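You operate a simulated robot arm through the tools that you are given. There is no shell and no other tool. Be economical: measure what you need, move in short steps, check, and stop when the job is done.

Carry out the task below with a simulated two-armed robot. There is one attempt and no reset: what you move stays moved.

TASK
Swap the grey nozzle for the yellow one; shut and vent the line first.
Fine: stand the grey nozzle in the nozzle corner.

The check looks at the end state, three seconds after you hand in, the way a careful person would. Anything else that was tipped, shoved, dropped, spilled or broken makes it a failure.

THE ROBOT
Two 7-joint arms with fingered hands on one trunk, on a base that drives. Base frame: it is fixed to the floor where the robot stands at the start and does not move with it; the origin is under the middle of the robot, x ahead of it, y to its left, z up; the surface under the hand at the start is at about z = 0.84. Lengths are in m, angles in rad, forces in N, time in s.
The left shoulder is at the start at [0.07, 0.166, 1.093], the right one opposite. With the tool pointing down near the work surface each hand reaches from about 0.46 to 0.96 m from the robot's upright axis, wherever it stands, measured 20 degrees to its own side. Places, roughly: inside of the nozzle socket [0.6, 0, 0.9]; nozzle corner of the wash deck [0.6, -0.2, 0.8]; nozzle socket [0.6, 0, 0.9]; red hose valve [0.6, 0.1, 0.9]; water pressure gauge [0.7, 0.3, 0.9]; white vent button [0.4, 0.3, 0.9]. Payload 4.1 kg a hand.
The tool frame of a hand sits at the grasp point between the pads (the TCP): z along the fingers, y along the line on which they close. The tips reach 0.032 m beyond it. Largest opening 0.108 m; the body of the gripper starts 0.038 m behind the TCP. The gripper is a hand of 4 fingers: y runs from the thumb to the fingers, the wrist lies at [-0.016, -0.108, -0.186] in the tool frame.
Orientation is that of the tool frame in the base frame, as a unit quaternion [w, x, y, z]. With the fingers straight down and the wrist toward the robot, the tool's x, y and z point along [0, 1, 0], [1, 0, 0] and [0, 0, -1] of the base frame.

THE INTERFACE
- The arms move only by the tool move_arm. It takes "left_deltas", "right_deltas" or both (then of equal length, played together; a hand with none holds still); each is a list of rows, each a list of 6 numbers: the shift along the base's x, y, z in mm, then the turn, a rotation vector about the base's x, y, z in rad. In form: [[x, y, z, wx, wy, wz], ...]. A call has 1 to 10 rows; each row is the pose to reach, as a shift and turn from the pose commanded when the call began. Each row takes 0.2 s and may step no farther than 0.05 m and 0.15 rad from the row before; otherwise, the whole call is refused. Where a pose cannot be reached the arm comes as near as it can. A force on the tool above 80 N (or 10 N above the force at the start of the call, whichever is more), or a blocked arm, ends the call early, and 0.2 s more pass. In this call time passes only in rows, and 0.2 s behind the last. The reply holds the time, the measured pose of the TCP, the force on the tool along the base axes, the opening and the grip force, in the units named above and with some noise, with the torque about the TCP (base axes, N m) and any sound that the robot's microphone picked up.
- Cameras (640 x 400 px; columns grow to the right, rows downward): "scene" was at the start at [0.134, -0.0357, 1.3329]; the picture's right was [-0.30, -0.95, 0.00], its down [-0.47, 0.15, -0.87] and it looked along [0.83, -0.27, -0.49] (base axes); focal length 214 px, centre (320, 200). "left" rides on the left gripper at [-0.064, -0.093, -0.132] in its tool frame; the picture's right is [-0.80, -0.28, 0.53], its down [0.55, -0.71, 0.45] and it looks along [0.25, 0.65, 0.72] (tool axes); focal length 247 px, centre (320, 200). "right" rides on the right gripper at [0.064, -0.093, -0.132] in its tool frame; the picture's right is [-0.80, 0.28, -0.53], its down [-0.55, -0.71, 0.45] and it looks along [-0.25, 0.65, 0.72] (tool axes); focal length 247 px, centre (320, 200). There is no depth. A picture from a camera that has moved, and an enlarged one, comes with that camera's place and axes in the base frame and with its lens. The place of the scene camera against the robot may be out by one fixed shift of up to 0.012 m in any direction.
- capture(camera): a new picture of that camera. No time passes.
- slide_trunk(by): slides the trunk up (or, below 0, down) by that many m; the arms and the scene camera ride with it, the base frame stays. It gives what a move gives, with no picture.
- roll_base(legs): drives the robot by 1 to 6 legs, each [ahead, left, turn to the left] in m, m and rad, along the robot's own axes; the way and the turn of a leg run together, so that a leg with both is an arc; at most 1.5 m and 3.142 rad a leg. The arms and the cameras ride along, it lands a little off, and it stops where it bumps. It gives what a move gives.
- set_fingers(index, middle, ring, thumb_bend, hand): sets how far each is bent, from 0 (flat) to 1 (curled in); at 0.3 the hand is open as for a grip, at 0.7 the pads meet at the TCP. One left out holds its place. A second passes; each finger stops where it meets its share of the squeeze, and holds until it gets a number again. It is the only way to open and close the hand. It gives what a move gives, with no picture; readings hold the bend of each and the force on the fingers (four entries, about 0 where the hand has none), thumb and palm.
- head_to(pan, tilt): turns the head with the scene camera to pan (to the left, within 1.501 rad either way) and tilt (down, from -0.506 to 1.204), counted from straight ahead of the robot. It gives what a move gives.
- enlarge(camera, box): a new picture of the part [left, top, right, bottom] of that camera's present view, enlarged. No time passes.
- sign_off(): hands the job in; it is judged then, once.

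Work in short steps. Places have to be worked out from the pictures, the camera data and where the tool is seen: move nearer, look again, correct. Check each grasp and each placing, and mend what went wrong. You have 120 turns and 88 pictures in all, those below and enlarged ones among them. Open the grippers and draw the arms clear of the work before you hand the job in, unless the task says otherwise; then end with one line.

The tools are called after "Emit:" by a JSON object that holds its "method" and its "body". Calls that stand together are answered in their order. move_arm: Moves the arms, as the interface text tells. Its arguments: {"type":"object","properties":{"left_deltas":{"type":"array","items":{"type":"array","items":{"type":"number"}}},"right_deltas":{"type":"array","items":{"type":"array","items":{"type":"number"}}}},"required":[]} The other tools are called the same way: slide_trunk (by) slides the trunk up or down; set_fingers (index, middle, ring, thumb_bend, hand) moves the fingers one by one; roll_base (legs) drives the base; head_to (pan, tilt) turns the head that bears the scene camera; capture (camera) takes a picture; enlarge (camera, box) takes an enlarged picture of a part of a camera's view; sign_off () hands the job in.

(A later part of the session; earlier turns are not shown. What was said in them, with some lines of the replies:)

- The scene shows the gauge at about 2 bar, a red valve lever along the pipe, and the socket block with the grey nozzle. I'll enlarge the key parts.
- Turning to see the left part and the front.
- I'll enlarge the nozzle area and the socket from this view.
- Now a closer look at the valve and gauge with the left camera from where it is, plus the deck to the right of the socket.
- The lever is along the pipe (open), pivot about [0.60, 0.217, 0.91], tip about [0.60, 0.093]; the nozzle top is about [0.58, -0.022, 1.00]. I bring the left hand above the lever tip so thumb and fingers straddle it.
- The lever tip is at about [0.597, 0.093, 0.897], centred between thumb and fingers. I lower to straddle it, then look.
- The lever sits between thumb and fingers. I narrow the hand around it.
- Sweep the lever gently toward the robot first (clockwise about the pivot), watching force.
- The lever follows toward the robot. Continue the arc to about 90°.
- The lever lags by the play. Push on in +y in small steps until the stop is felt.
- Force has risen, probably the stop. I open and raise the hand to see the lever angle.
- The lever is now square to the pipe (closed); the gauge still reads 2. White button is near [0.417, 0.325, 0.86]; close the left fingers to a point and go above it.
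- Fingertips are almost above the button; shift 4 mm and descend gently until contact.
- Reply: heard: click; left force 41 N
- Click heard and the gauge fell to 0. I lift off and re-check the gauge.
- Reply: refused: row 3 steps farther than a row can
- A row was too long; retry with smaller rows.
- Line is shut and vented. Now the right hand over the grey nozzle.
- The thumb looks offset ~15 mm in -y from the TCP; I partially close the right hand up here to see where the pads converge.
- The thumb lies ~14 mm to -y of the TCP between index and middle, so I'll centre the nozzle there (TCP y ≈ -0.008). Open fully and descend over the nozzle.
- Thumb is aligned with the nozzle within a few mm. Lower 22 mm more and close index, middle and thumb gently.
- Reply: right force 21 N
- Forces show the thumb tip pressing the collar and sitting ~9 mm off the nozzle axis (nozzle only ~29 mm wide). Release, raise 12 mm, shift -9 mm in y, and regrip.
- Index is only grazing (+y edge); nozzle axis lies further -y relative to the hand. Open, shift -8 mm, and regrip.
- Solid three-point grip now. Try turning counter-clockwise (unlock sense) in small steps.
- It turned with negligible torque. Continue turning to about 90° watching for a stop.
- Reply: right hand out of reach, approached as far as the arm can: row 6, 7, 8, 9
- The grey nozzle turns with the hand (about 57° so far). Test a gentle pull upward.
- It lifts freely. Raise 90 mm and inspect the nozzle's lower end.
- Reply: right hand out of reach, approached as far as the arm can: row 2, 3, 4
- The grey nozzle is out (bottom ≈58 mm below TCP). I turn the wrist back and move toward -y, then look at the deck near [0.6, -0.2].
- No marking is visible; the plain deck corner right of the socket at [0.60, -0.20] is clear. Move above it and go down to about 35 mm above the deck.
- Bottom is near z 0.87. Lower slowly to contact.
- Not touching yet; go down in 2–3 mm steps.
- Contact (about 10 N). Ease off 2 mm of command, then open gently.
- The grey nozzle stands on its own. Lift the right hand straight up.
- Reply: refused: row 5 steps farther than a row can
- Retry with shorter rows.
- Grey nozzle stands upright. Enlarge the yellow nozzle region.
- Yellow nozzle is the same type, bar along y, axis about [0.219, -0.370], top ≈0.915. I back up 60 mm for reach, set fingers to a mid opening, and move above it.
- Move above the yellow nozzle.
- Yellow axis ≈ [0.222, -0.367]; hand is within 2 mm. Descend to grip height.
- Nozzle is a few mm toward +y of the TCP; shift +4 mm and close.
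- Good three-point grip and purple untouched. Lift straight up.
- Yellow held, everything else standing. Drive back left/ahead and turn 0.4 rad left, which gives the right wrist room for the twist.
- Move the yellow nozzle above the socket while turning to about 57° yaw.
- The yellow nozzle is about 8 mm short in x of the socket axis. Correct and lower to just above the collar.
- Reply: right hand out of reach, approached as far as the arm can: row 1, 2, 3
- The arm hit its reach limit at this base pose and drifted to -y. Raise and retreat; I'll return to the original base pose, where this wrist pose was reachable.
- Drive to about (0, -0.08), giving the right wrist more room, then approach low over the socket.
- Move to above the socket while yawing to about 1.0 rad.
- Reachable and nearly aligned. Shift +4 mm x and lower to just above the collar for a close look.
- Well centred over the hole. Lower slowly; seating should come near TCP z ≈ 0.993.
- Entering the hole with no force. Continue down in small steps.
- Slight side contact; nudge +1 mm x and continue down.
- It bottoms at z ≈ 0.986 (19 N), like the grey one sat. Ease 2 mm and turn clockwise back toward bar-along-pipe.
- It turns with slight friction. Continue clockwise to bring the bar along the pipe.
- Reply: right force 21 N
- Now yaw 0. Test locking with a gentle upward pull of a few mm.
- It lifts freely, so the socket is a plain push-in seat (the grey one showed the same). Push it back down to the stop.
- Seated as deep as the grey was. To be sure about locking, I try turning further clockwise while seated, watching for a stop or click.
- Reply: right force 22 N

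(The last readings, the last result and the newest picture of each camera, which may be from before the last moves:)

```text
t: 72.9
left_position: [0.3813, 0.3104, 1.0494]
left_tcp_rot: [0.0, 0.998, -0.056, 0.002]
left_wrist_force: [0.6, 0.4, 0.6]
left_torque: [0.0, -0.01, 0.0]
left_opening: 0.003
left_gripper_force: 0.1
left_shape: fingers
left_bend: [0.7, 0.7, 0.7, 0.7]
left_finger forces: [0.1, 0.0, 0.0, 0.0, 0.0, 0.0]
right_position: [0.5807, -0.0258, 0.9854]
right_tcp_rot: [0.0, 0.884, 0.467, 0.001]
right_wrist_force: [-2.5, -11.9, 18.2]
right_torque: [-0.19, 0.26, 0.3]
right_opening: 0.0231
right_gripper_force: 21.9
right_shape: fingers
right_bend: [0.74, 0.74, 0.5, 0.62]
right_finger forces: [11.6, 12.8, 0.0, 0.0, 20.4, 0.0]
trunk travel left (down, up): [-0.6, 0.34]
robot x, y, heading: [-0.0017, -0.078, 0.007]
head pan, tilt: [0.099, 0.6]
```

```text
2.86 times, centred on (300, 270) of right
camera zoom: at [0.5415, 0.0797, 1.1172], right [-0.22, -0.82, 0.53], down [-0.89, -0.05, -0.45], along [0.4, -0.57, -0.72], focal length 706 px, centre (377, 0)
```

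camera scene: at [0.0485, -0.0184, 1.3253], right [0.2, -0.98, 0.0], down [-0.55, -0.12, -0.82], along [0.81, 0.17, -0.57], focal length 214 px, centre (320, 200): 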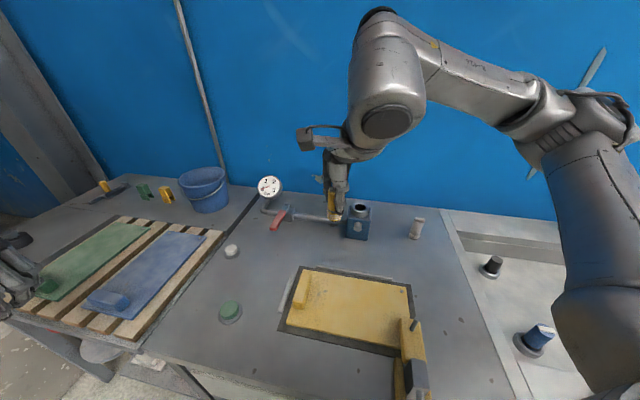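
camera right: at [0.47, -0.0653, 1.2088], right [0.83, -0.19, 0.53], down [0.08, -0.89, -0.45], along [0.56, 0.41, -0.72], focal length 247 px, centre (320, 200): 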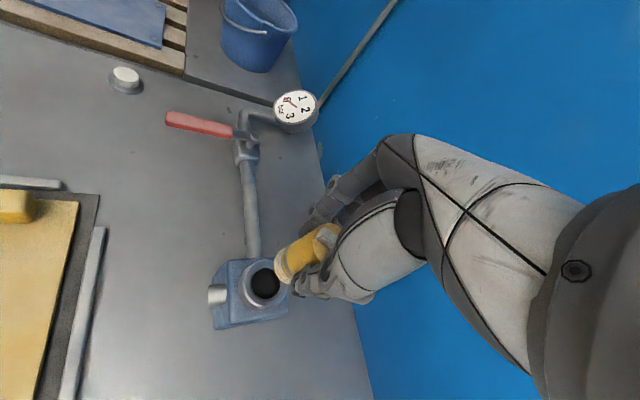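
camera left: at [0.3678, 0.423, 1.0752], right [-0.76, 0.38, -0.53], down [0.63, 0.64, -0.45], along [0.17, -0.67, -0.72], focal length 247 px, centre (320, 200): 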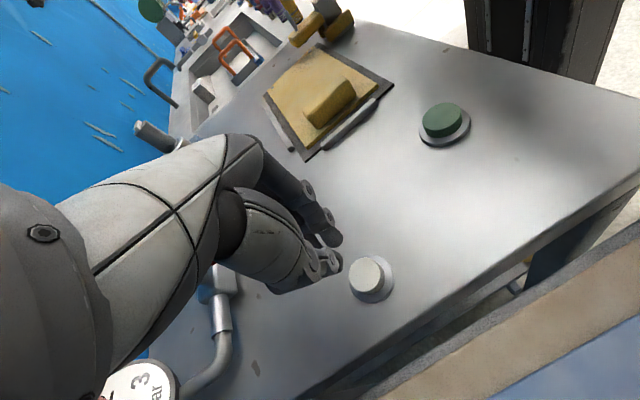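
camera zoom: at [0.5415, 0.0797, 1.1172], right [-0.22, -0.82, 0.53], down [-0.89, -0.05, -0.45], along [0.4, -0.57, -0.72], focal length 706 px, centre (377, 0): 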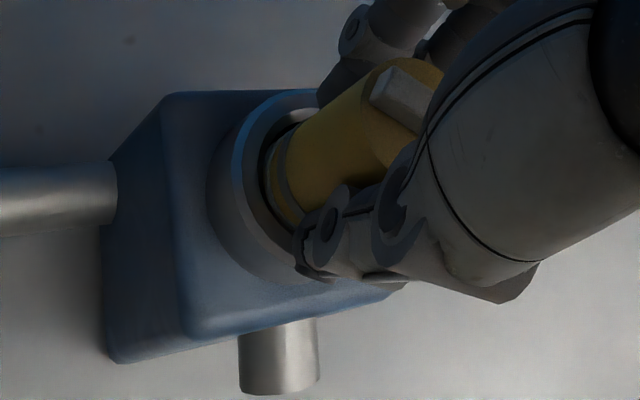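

Only friction, no lock. Return the bar to its along-the-pipe position and ease the load.

Emit:
{"method": "move_arm", "body": {"right_deltas": [[0, 1, 0, 0, 0, 0.12], [0, 2, 0, 0, 0, 0.25], [0, 2, 0, 0, 0, 0.38], [0, 2, 0, 0, 0, 0.5], [0, 2, 1, 0, 0, 0.61]]}}

Emit:
{"method": "move_arm", "body": {"right_deltas": [[0, 0, 1, 0, 0, 0]]}}

```text
t: 74.1
left_position: [0.3821, 0.3113, 1.0485]
left_tcp_rot: [-0.002, 0.998, -0.055, 0.0]
left_wrist_force: [1.1, -0.4, 0.2]
left_torque: [-0.01, -0.02, -0.03]
left_opening: 0.0032
left_gripper_force: 0.0
left_shape: fingers
left_bend: [0.7, 0.7, 0.7, 0.7]
left_finger forces: [0.0, 0.0, 0.0, 0.0, 0.0, 0.1]
right_position: [0.5826, -0.0227, 0.985]
right_tcp_rot: [0.0, 0.703, 0.712, 0.001]
right_wrist_force: [5.1, -11.2, 13.7]
right_torque: [-0.28, -0.12, -0.14]
right_opening: 0.0233
right_gripper_force: 21.9
right_shape: fingers
right_bend: [0.74, 0.74, 0.5, 0.63]
right_finger forces: [11.8, 16.3, 0.1, 0.1, 16.8, 0.0]
trunk travel left (down, up): [-0.6, 0.34]
robot x, y, heading: [0.0002, -0.0782, 0.004]
head pan, tilt: [0.099, 0.6]
```

```text
t: 74.5
left_position: [0.3826, 0.3106, 1.0486]
left_tcp_rot: [0.0, 0.998, -0.055, 0.0]
left_wrist_force: [-0.4, 0.5, -0.4]
left_torque: [0.0, 0.0, -0.01]
left_opening: 0.003
left_gripper_force: 0.2
left_shape: fingers
left_bend: [0.7, 0.7, 0.7, 0.7]
left_finger forces: [0.0, 0.0, 0.1, 0.1, 0.1, 0.0]
right_position: [0.581, -0.0215, 0.9855]
right_tcp_rot: [-0.001, 0.703, 0.711, 0.0]
right_wrist_force: [3.3, -9.2, 8.6]
right_torque: [-0.22, -0.1, -0.09]
right_opening: 0.0231
right_gripper_force: 21.3
right_shape: fingers
right_bend: [0.74, 0.74, 0.5, 0.63]
right_finger forces: [10.6, 14.3, 0.1, 0.1, 17.2, 0.0]
trunk travel left (down, up): [-0.6, 0.34]
robot x, y, heading: [0.0013, -0.0772, 0.011]
head pan, tilt: [0.099, 0.6]
```

Release in two stages, then lift clear.

Emit:
{"method": "move_arm", "body": {"right_deltas": [[1, -2, 0, 0, 0, 0]]}}

Emit:
{"method": "set_fingers", "body": {"hand": "right", "index": 0.6, "middle": 0.6, "ring": 0.45, "thumb_bend": 0.52}}

Emit:
{"method": "set_fingers", "body": {"hand": "right", "index": 0.35, "middle": 0.35, "ring": 0.35, "thumb_bend": 0.3}}

Emit:
{"method": "move_arm", "body": {"right_deltas": [[0, 0, 30, 0, 0, 0], [0, 0, 70, 0, 0, 0], [0, 0, 115, 0, 0, 0], [0, -30, 150, 0, 0, 0], [-10, -70, 170, 0, 0, 0], [-20, -110, 190, 0, 0, 0], [-30, -150, 200, 0, 0, 0], [-40, -190, 205, 0, 0, 0]]}}

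Emit:
{"method": "enlarge", "body": {"camera": "scene", "box": [220, 120, 460, 270]}}

```text
t: 74.9
left_position: [0.3815, 0.3128, 1.0477]
left_tcp_rot: [0.0, 0.998, -0.056, 0.0]
left_wrist_force: [1.2, 0.2, -0.1]
left_torque: [0.0, -0.02, 0.0]
left_opening: 0.0033
left_gripper_force: 0.1
left_shape: fingers
left_bend: [0.7, 0.7, 0.7, 0.7]
left_finger forces: [0.0, 0.0, 0.0, 0.0, 0.0, 0.1]
right_position: [0.5829, -0.0212, 0.9862]
right_tcp_rot: [-0.001, 0.702, 0.712, 0.001]
right_wrist_force: [1.1, -3.3, 2.9]
right_torque: [-0.08, -0.03, 0.03]
right_opening: 0.0232
right_gripper_force: 19.2
right_shape: fingers
right_bend: [0.74, 0.74, 0.5, 0.63]
right_finger forces: [10.0, 11.0, 0.0, 0.1, 17.2, 0.0]
trunk travel left (down, up): [-0.6, 0.34]
robot x, y, heading: [-0.0048, -0.0766, 0.005]
head pan, tilt: [0.099, 0.6]
```

```text
t: 75.9
left_position: [0.3829, 0.3137, 1.0469]
left_tcp_rot: [0.001, 0.998, -0.056, 0.0]
left_wrist_force: [0.2, -0.3, 0.2]
left_torque: [0.02, 0.02, -0.03]
left_opening: 0.0029
left_gripper_force: 0.0
left_shape: fingers
left_bend: [0.7, 0.7, 0.7, 0.7]
left_finger forces: [0.1, 0.0, 0.1, 0.0, 0.1, 0.0]
right_position: [0.583, -0.0236, 0.9869]
right_tcp_rot: [0.0, 0.703, 0.712, 0.0]
right_wrist_force: [-0.1, -0.4, -0.6]
right_torque: [-0.03, -0.01, -0.03]
right_opening: 0.0391
right_gripper_force: 0.0
right_shape: fingers
right_bend: [0.6, 0.6, 0.45, 0.52]
right_finger forces: [0.0, 0.0, 0.0, 0.0, 0.0, 0.0]
trunk travel left (down, up): [-0.6, 0.34]
robot x, y, heading: [0.0002, -0.0827, 0.007]
head pan, tilt: [0.099, 0.6]
```

```text
t: 76.9
left_position: [0.3825, 0.3131, 1.0472]
left_tcp_rot: [0.001, 0.998, -0.055, 0.0]
left_wrist_force: [-0.4, 0.2, 0.1]
left_torque: [0.02, 0.01, -0.02]
left_opening: 0.0028
left_gripper_force: 0.0
left_shape: fingers
left_bend: [0.7, 0.7, 0.7, 0.7]
left_finger forces: [0.0, 0.0, 0.0, 0.1, 0.1, 0.1]
right_position: [0.5844, -0.0244, 0.9857]
right_tcp_rot: [0.0, 0.702, 0.712, -0.001]
right_wrist_force: [0.8, 1.0, -0.2]
right_torque: [0.02, 0.0, 0.0]
right_opening: 0.1014
right_gripper_force: 0.0
right_shape: fingers
right_bend: [0.35, 0.35, 0.35, 0.3]
right_finger forces: [0.0, 0.0, 0.0, 0.0, 0.0, 0.0]
trunk travel left (down, up): [-0.6, 0.34]
robot x, y, heading: [-0.0039, -0.0834, 0.005]
head pan, tilt: [0.099, 0.6]
```

```text
t: 78.7
left_position: [0.3818, 0.3098, 1.0478]
left_tcp_rot: [-0.001, 0.998, -0.055, 0.0]
left_wrist_force: [-0.3, 0.9, 0.8]
left_torque: [0.06, 0.02, 0.02]
left_opening: 0.0027
left_gripper_force: 0.0
left_shape: fingers
left_bend: [0.7, 0.7, 0.7, 0.7]
left_finger forces: [0.0, 0.1, 0.1, 0.0, 0.0, 0.0]
right_position: [0.5423, -0.2149, 1.1901]
right_tcp_rot: [0.0, 0.703, 0.711, 0.001]
right_wrist_force: [0.7, -1.0, 0.0]
right_torque: [0.0, -0.03, -0.01]
right_opening: 0.1018
right_gripper_force: 0.1
right_shape: fingers
right_bend: [0.35, 0.35, 0.35, 0.3]
right_finger forces: [0.1, 0.0, 0.0, 0.0, 0.1, 0.0]
trunk travel left (down, up): [-0.6, 0.34]
robot x, y, heading: [-0.0022, -0.0801, 0.011]
head pan, tilt: [0.099, 0.6]
```

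```text
2.67 times, centred on (340, 195) of scene
camera zoom: at [0.1343, -0.079, 1.3255], right [0.11, -0.99, 0.0], down [-0.56, -0.06, -0.83], along [0.82, 0.09, -0.56], focal length 572 px, centre (267, 213)
```

zoom: 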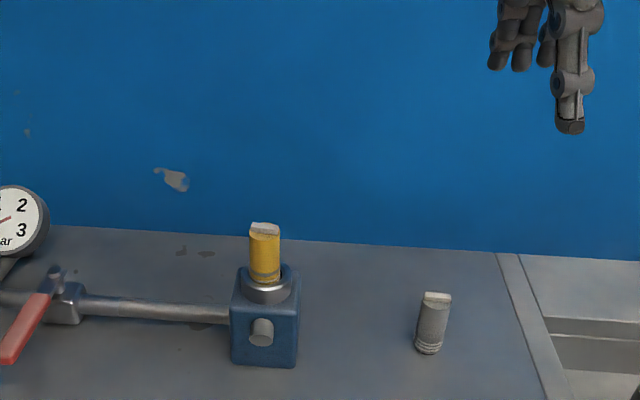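

Yellow sits in the socket, grey stands on the deck corner. One closer look at both, and at the left hand/overall state.

Emit:
{"method": "enlarge", "body": {"camera": "scene", "box": [300, 190, 350, 240]}}

Emit:
{"method": "capture", "body": {"camera": "scene"}}

Emit:
{"method": "capture", "body": {"camera": "right"}}

```text
8.00 times, centred on (325, 215) of scene
camera zoom: at [0.1343, -0.079, 1.3255], right [0.11, -0.99, 0.0], down [-0.56, -0.06, -0.83], along [0.82, 0.09, -0.56], focal length 1716 px, centre (280, 80)
```

zoom: 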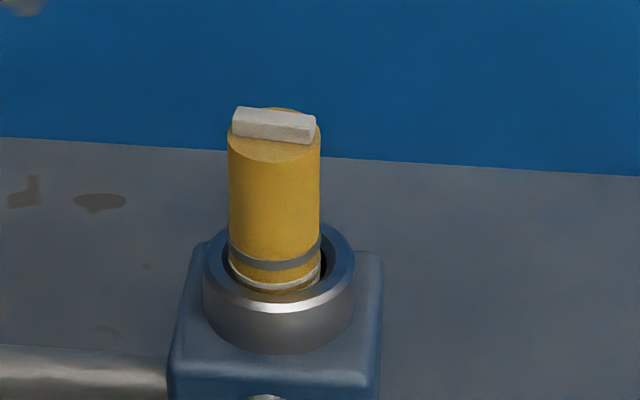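

```text
8 pictures are left
camera scene: at [0.1343, -0.079, 1.3255], right [0.11, -0.99, 0.0], down [-0.56, -0.06, -0.83], along [0.82, 0.09, -0.56], focal length 214 px, centre (320, 200)
```

scene: 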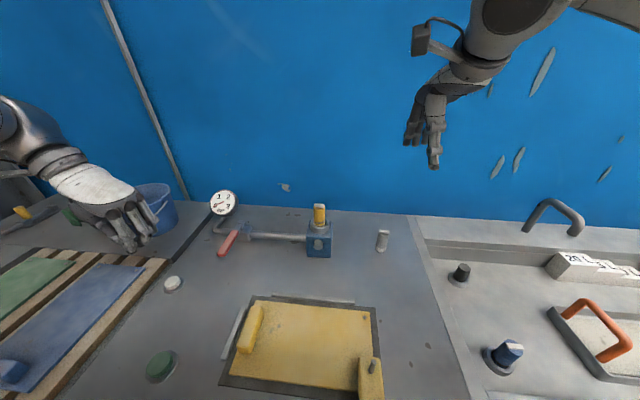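

```text
7 pictures are left
camera right: at [0.4504, -0.1534, 1.3222], right [0.29, -0.8, 0.53], down [-0.7, -0.56, -0.45], along [0.65, -0.24, -0.72], focal length 247 px, centre (320, 200)
```

right: 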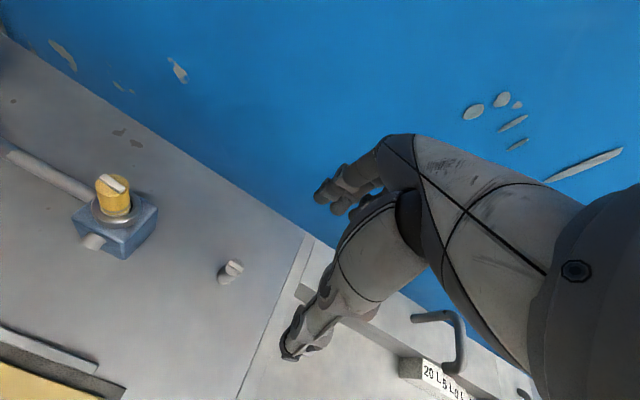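

Everything is in place; the gauge reads 0 and the valve is shut. Open the left hand in free air and raise both arms a little.

Emit:
{"method": "set_fingers", "body": {"hand": "left", "index": 0.3, "middle": 0.3, "ring": 0.3, "thumb_bend": 0.3}}

Emit:
{"method": "move_arm", "body": {"left_deltas": [[0, 0, 40, 0, 0, 0], [0, 0, 80, 0, 0, 0]], "right_deltas": [[-20, -20, 0, 0, 0, 0], [-40, -40, 0, 0, 0, 0]]}}

Emit:
{"method": "enlarge", "body": {"camera": "scene", "box": [180, 170, 420, 320]}}

```text
t: 79.7
left_position: [0.383, 0.3115, 1.0476]
left_tcp_rot: [0.0, 0.998, -0.055, 0.0]
left_wrist_force: [-0.2, -0.2, -0.6]
left_torque: [0.0, 0.02, 0.01]
left_opening: 0.1081
left_gripper_force: 0.0
left_shape: fingers
left_bend: [0.3, 0.3, 0.3, 0.3]
left_finger forces: [0.0, 0.1, 0.1, 0.0, 0.1, 0.1]
right_position: [0.5441, -0.2137, 1.1901]
right_tcp_rot: [0.0, 0.703, 0.711, -0.001]
right_wrist_force: [0.2, -0.8, 0.4]
right_torque: [-0.02, -0.01, 0.0]
right_opening: 0.1018
right_gripper_force: 0.0
right_shape: fingers
right_bend: [0.35, 0.35, 0.35, 0.3]
right_finger forces: [0.0, 0.0, 0.1, 0.0, 0.0, 0.1]
trunk travel left (down, up): [-0.6, 0.34]
robot x, y, heading: [0.0004, -0.0793, 0.007]
head pan, tilt: [0.099, 0.6]
```

```text
t: 80.3
left_position: [0.3827, 0.3119, 1.1278]
left_tcp_rot: [-0.001, 0.998, -0.056, -0.001]
left_wrist_force: [0.2, 0.2, 2.1]
left_torque: [0.0, -0.02, 0.0]
left_opening: 0.1083
left_gripper_force: 0.2
left_shape: fingers
left_bend: [0.3, 0.3, 0.3, 0.3]
left_finger forces: [0.1, 0.0, 0.1, 0.0, 0.1, 0.0]
right_position: [0.5037, -0.2539, 1.1909]
right_tcp_rot: [-0.001, 0.703, 0.711, 0.001]
right_wrist_force: [-0.1, -0.6, 0.0]
right_torque: [0.0, -0.01, 0.02]
right_opening: 0.1016
right_gripper_force: 0.0
right_shape: fingers
right_bend: [0.35, 0.35, 0.35, 0.3]
right_finger forces: [0.1, 0.0, 0.1, 0.0, 0.0, 0.1]
trunk travel left (down, up): [-0.6, 0.34]
robot x, y, heading: [-0.001, -0.0795, 0.01]
head pan, tilt: [0.099, 0.6]
```

```text
2.67 times, centred on (300, 245) of scene
camera zoom: at [0.1343, -0.0785, 1.3254], right [0.11, -0.99, 0.0], down [-0.56, -0.06, -0.83], along [0.82, 0.09, -0.56], focal length 572 px, centre (373, 80)
```

zoom: 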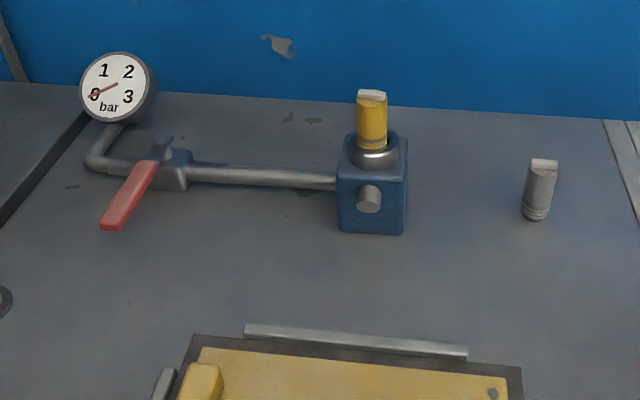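

The end state looks right: valve shut, gauge at 0, yellow nozzle seated, grey nozzle standing on the deck, hands open and clear. Handing in.

Emit:
{"method": "sign_off", "body": {}}

```text
The job is handed in.
```

The line is shut and vented (gauge at 0), the yellow nozzle is seated in the socket, and the grey nozzle stands upright at about [0.60, -0.20]. I took that spot as the nozzle corner from the given coordinates, because the deck shows no marking there. The socket has no lock that I could find: both nozzles lift out freely, so the yellow one is only pushed in. The valve is still closed.
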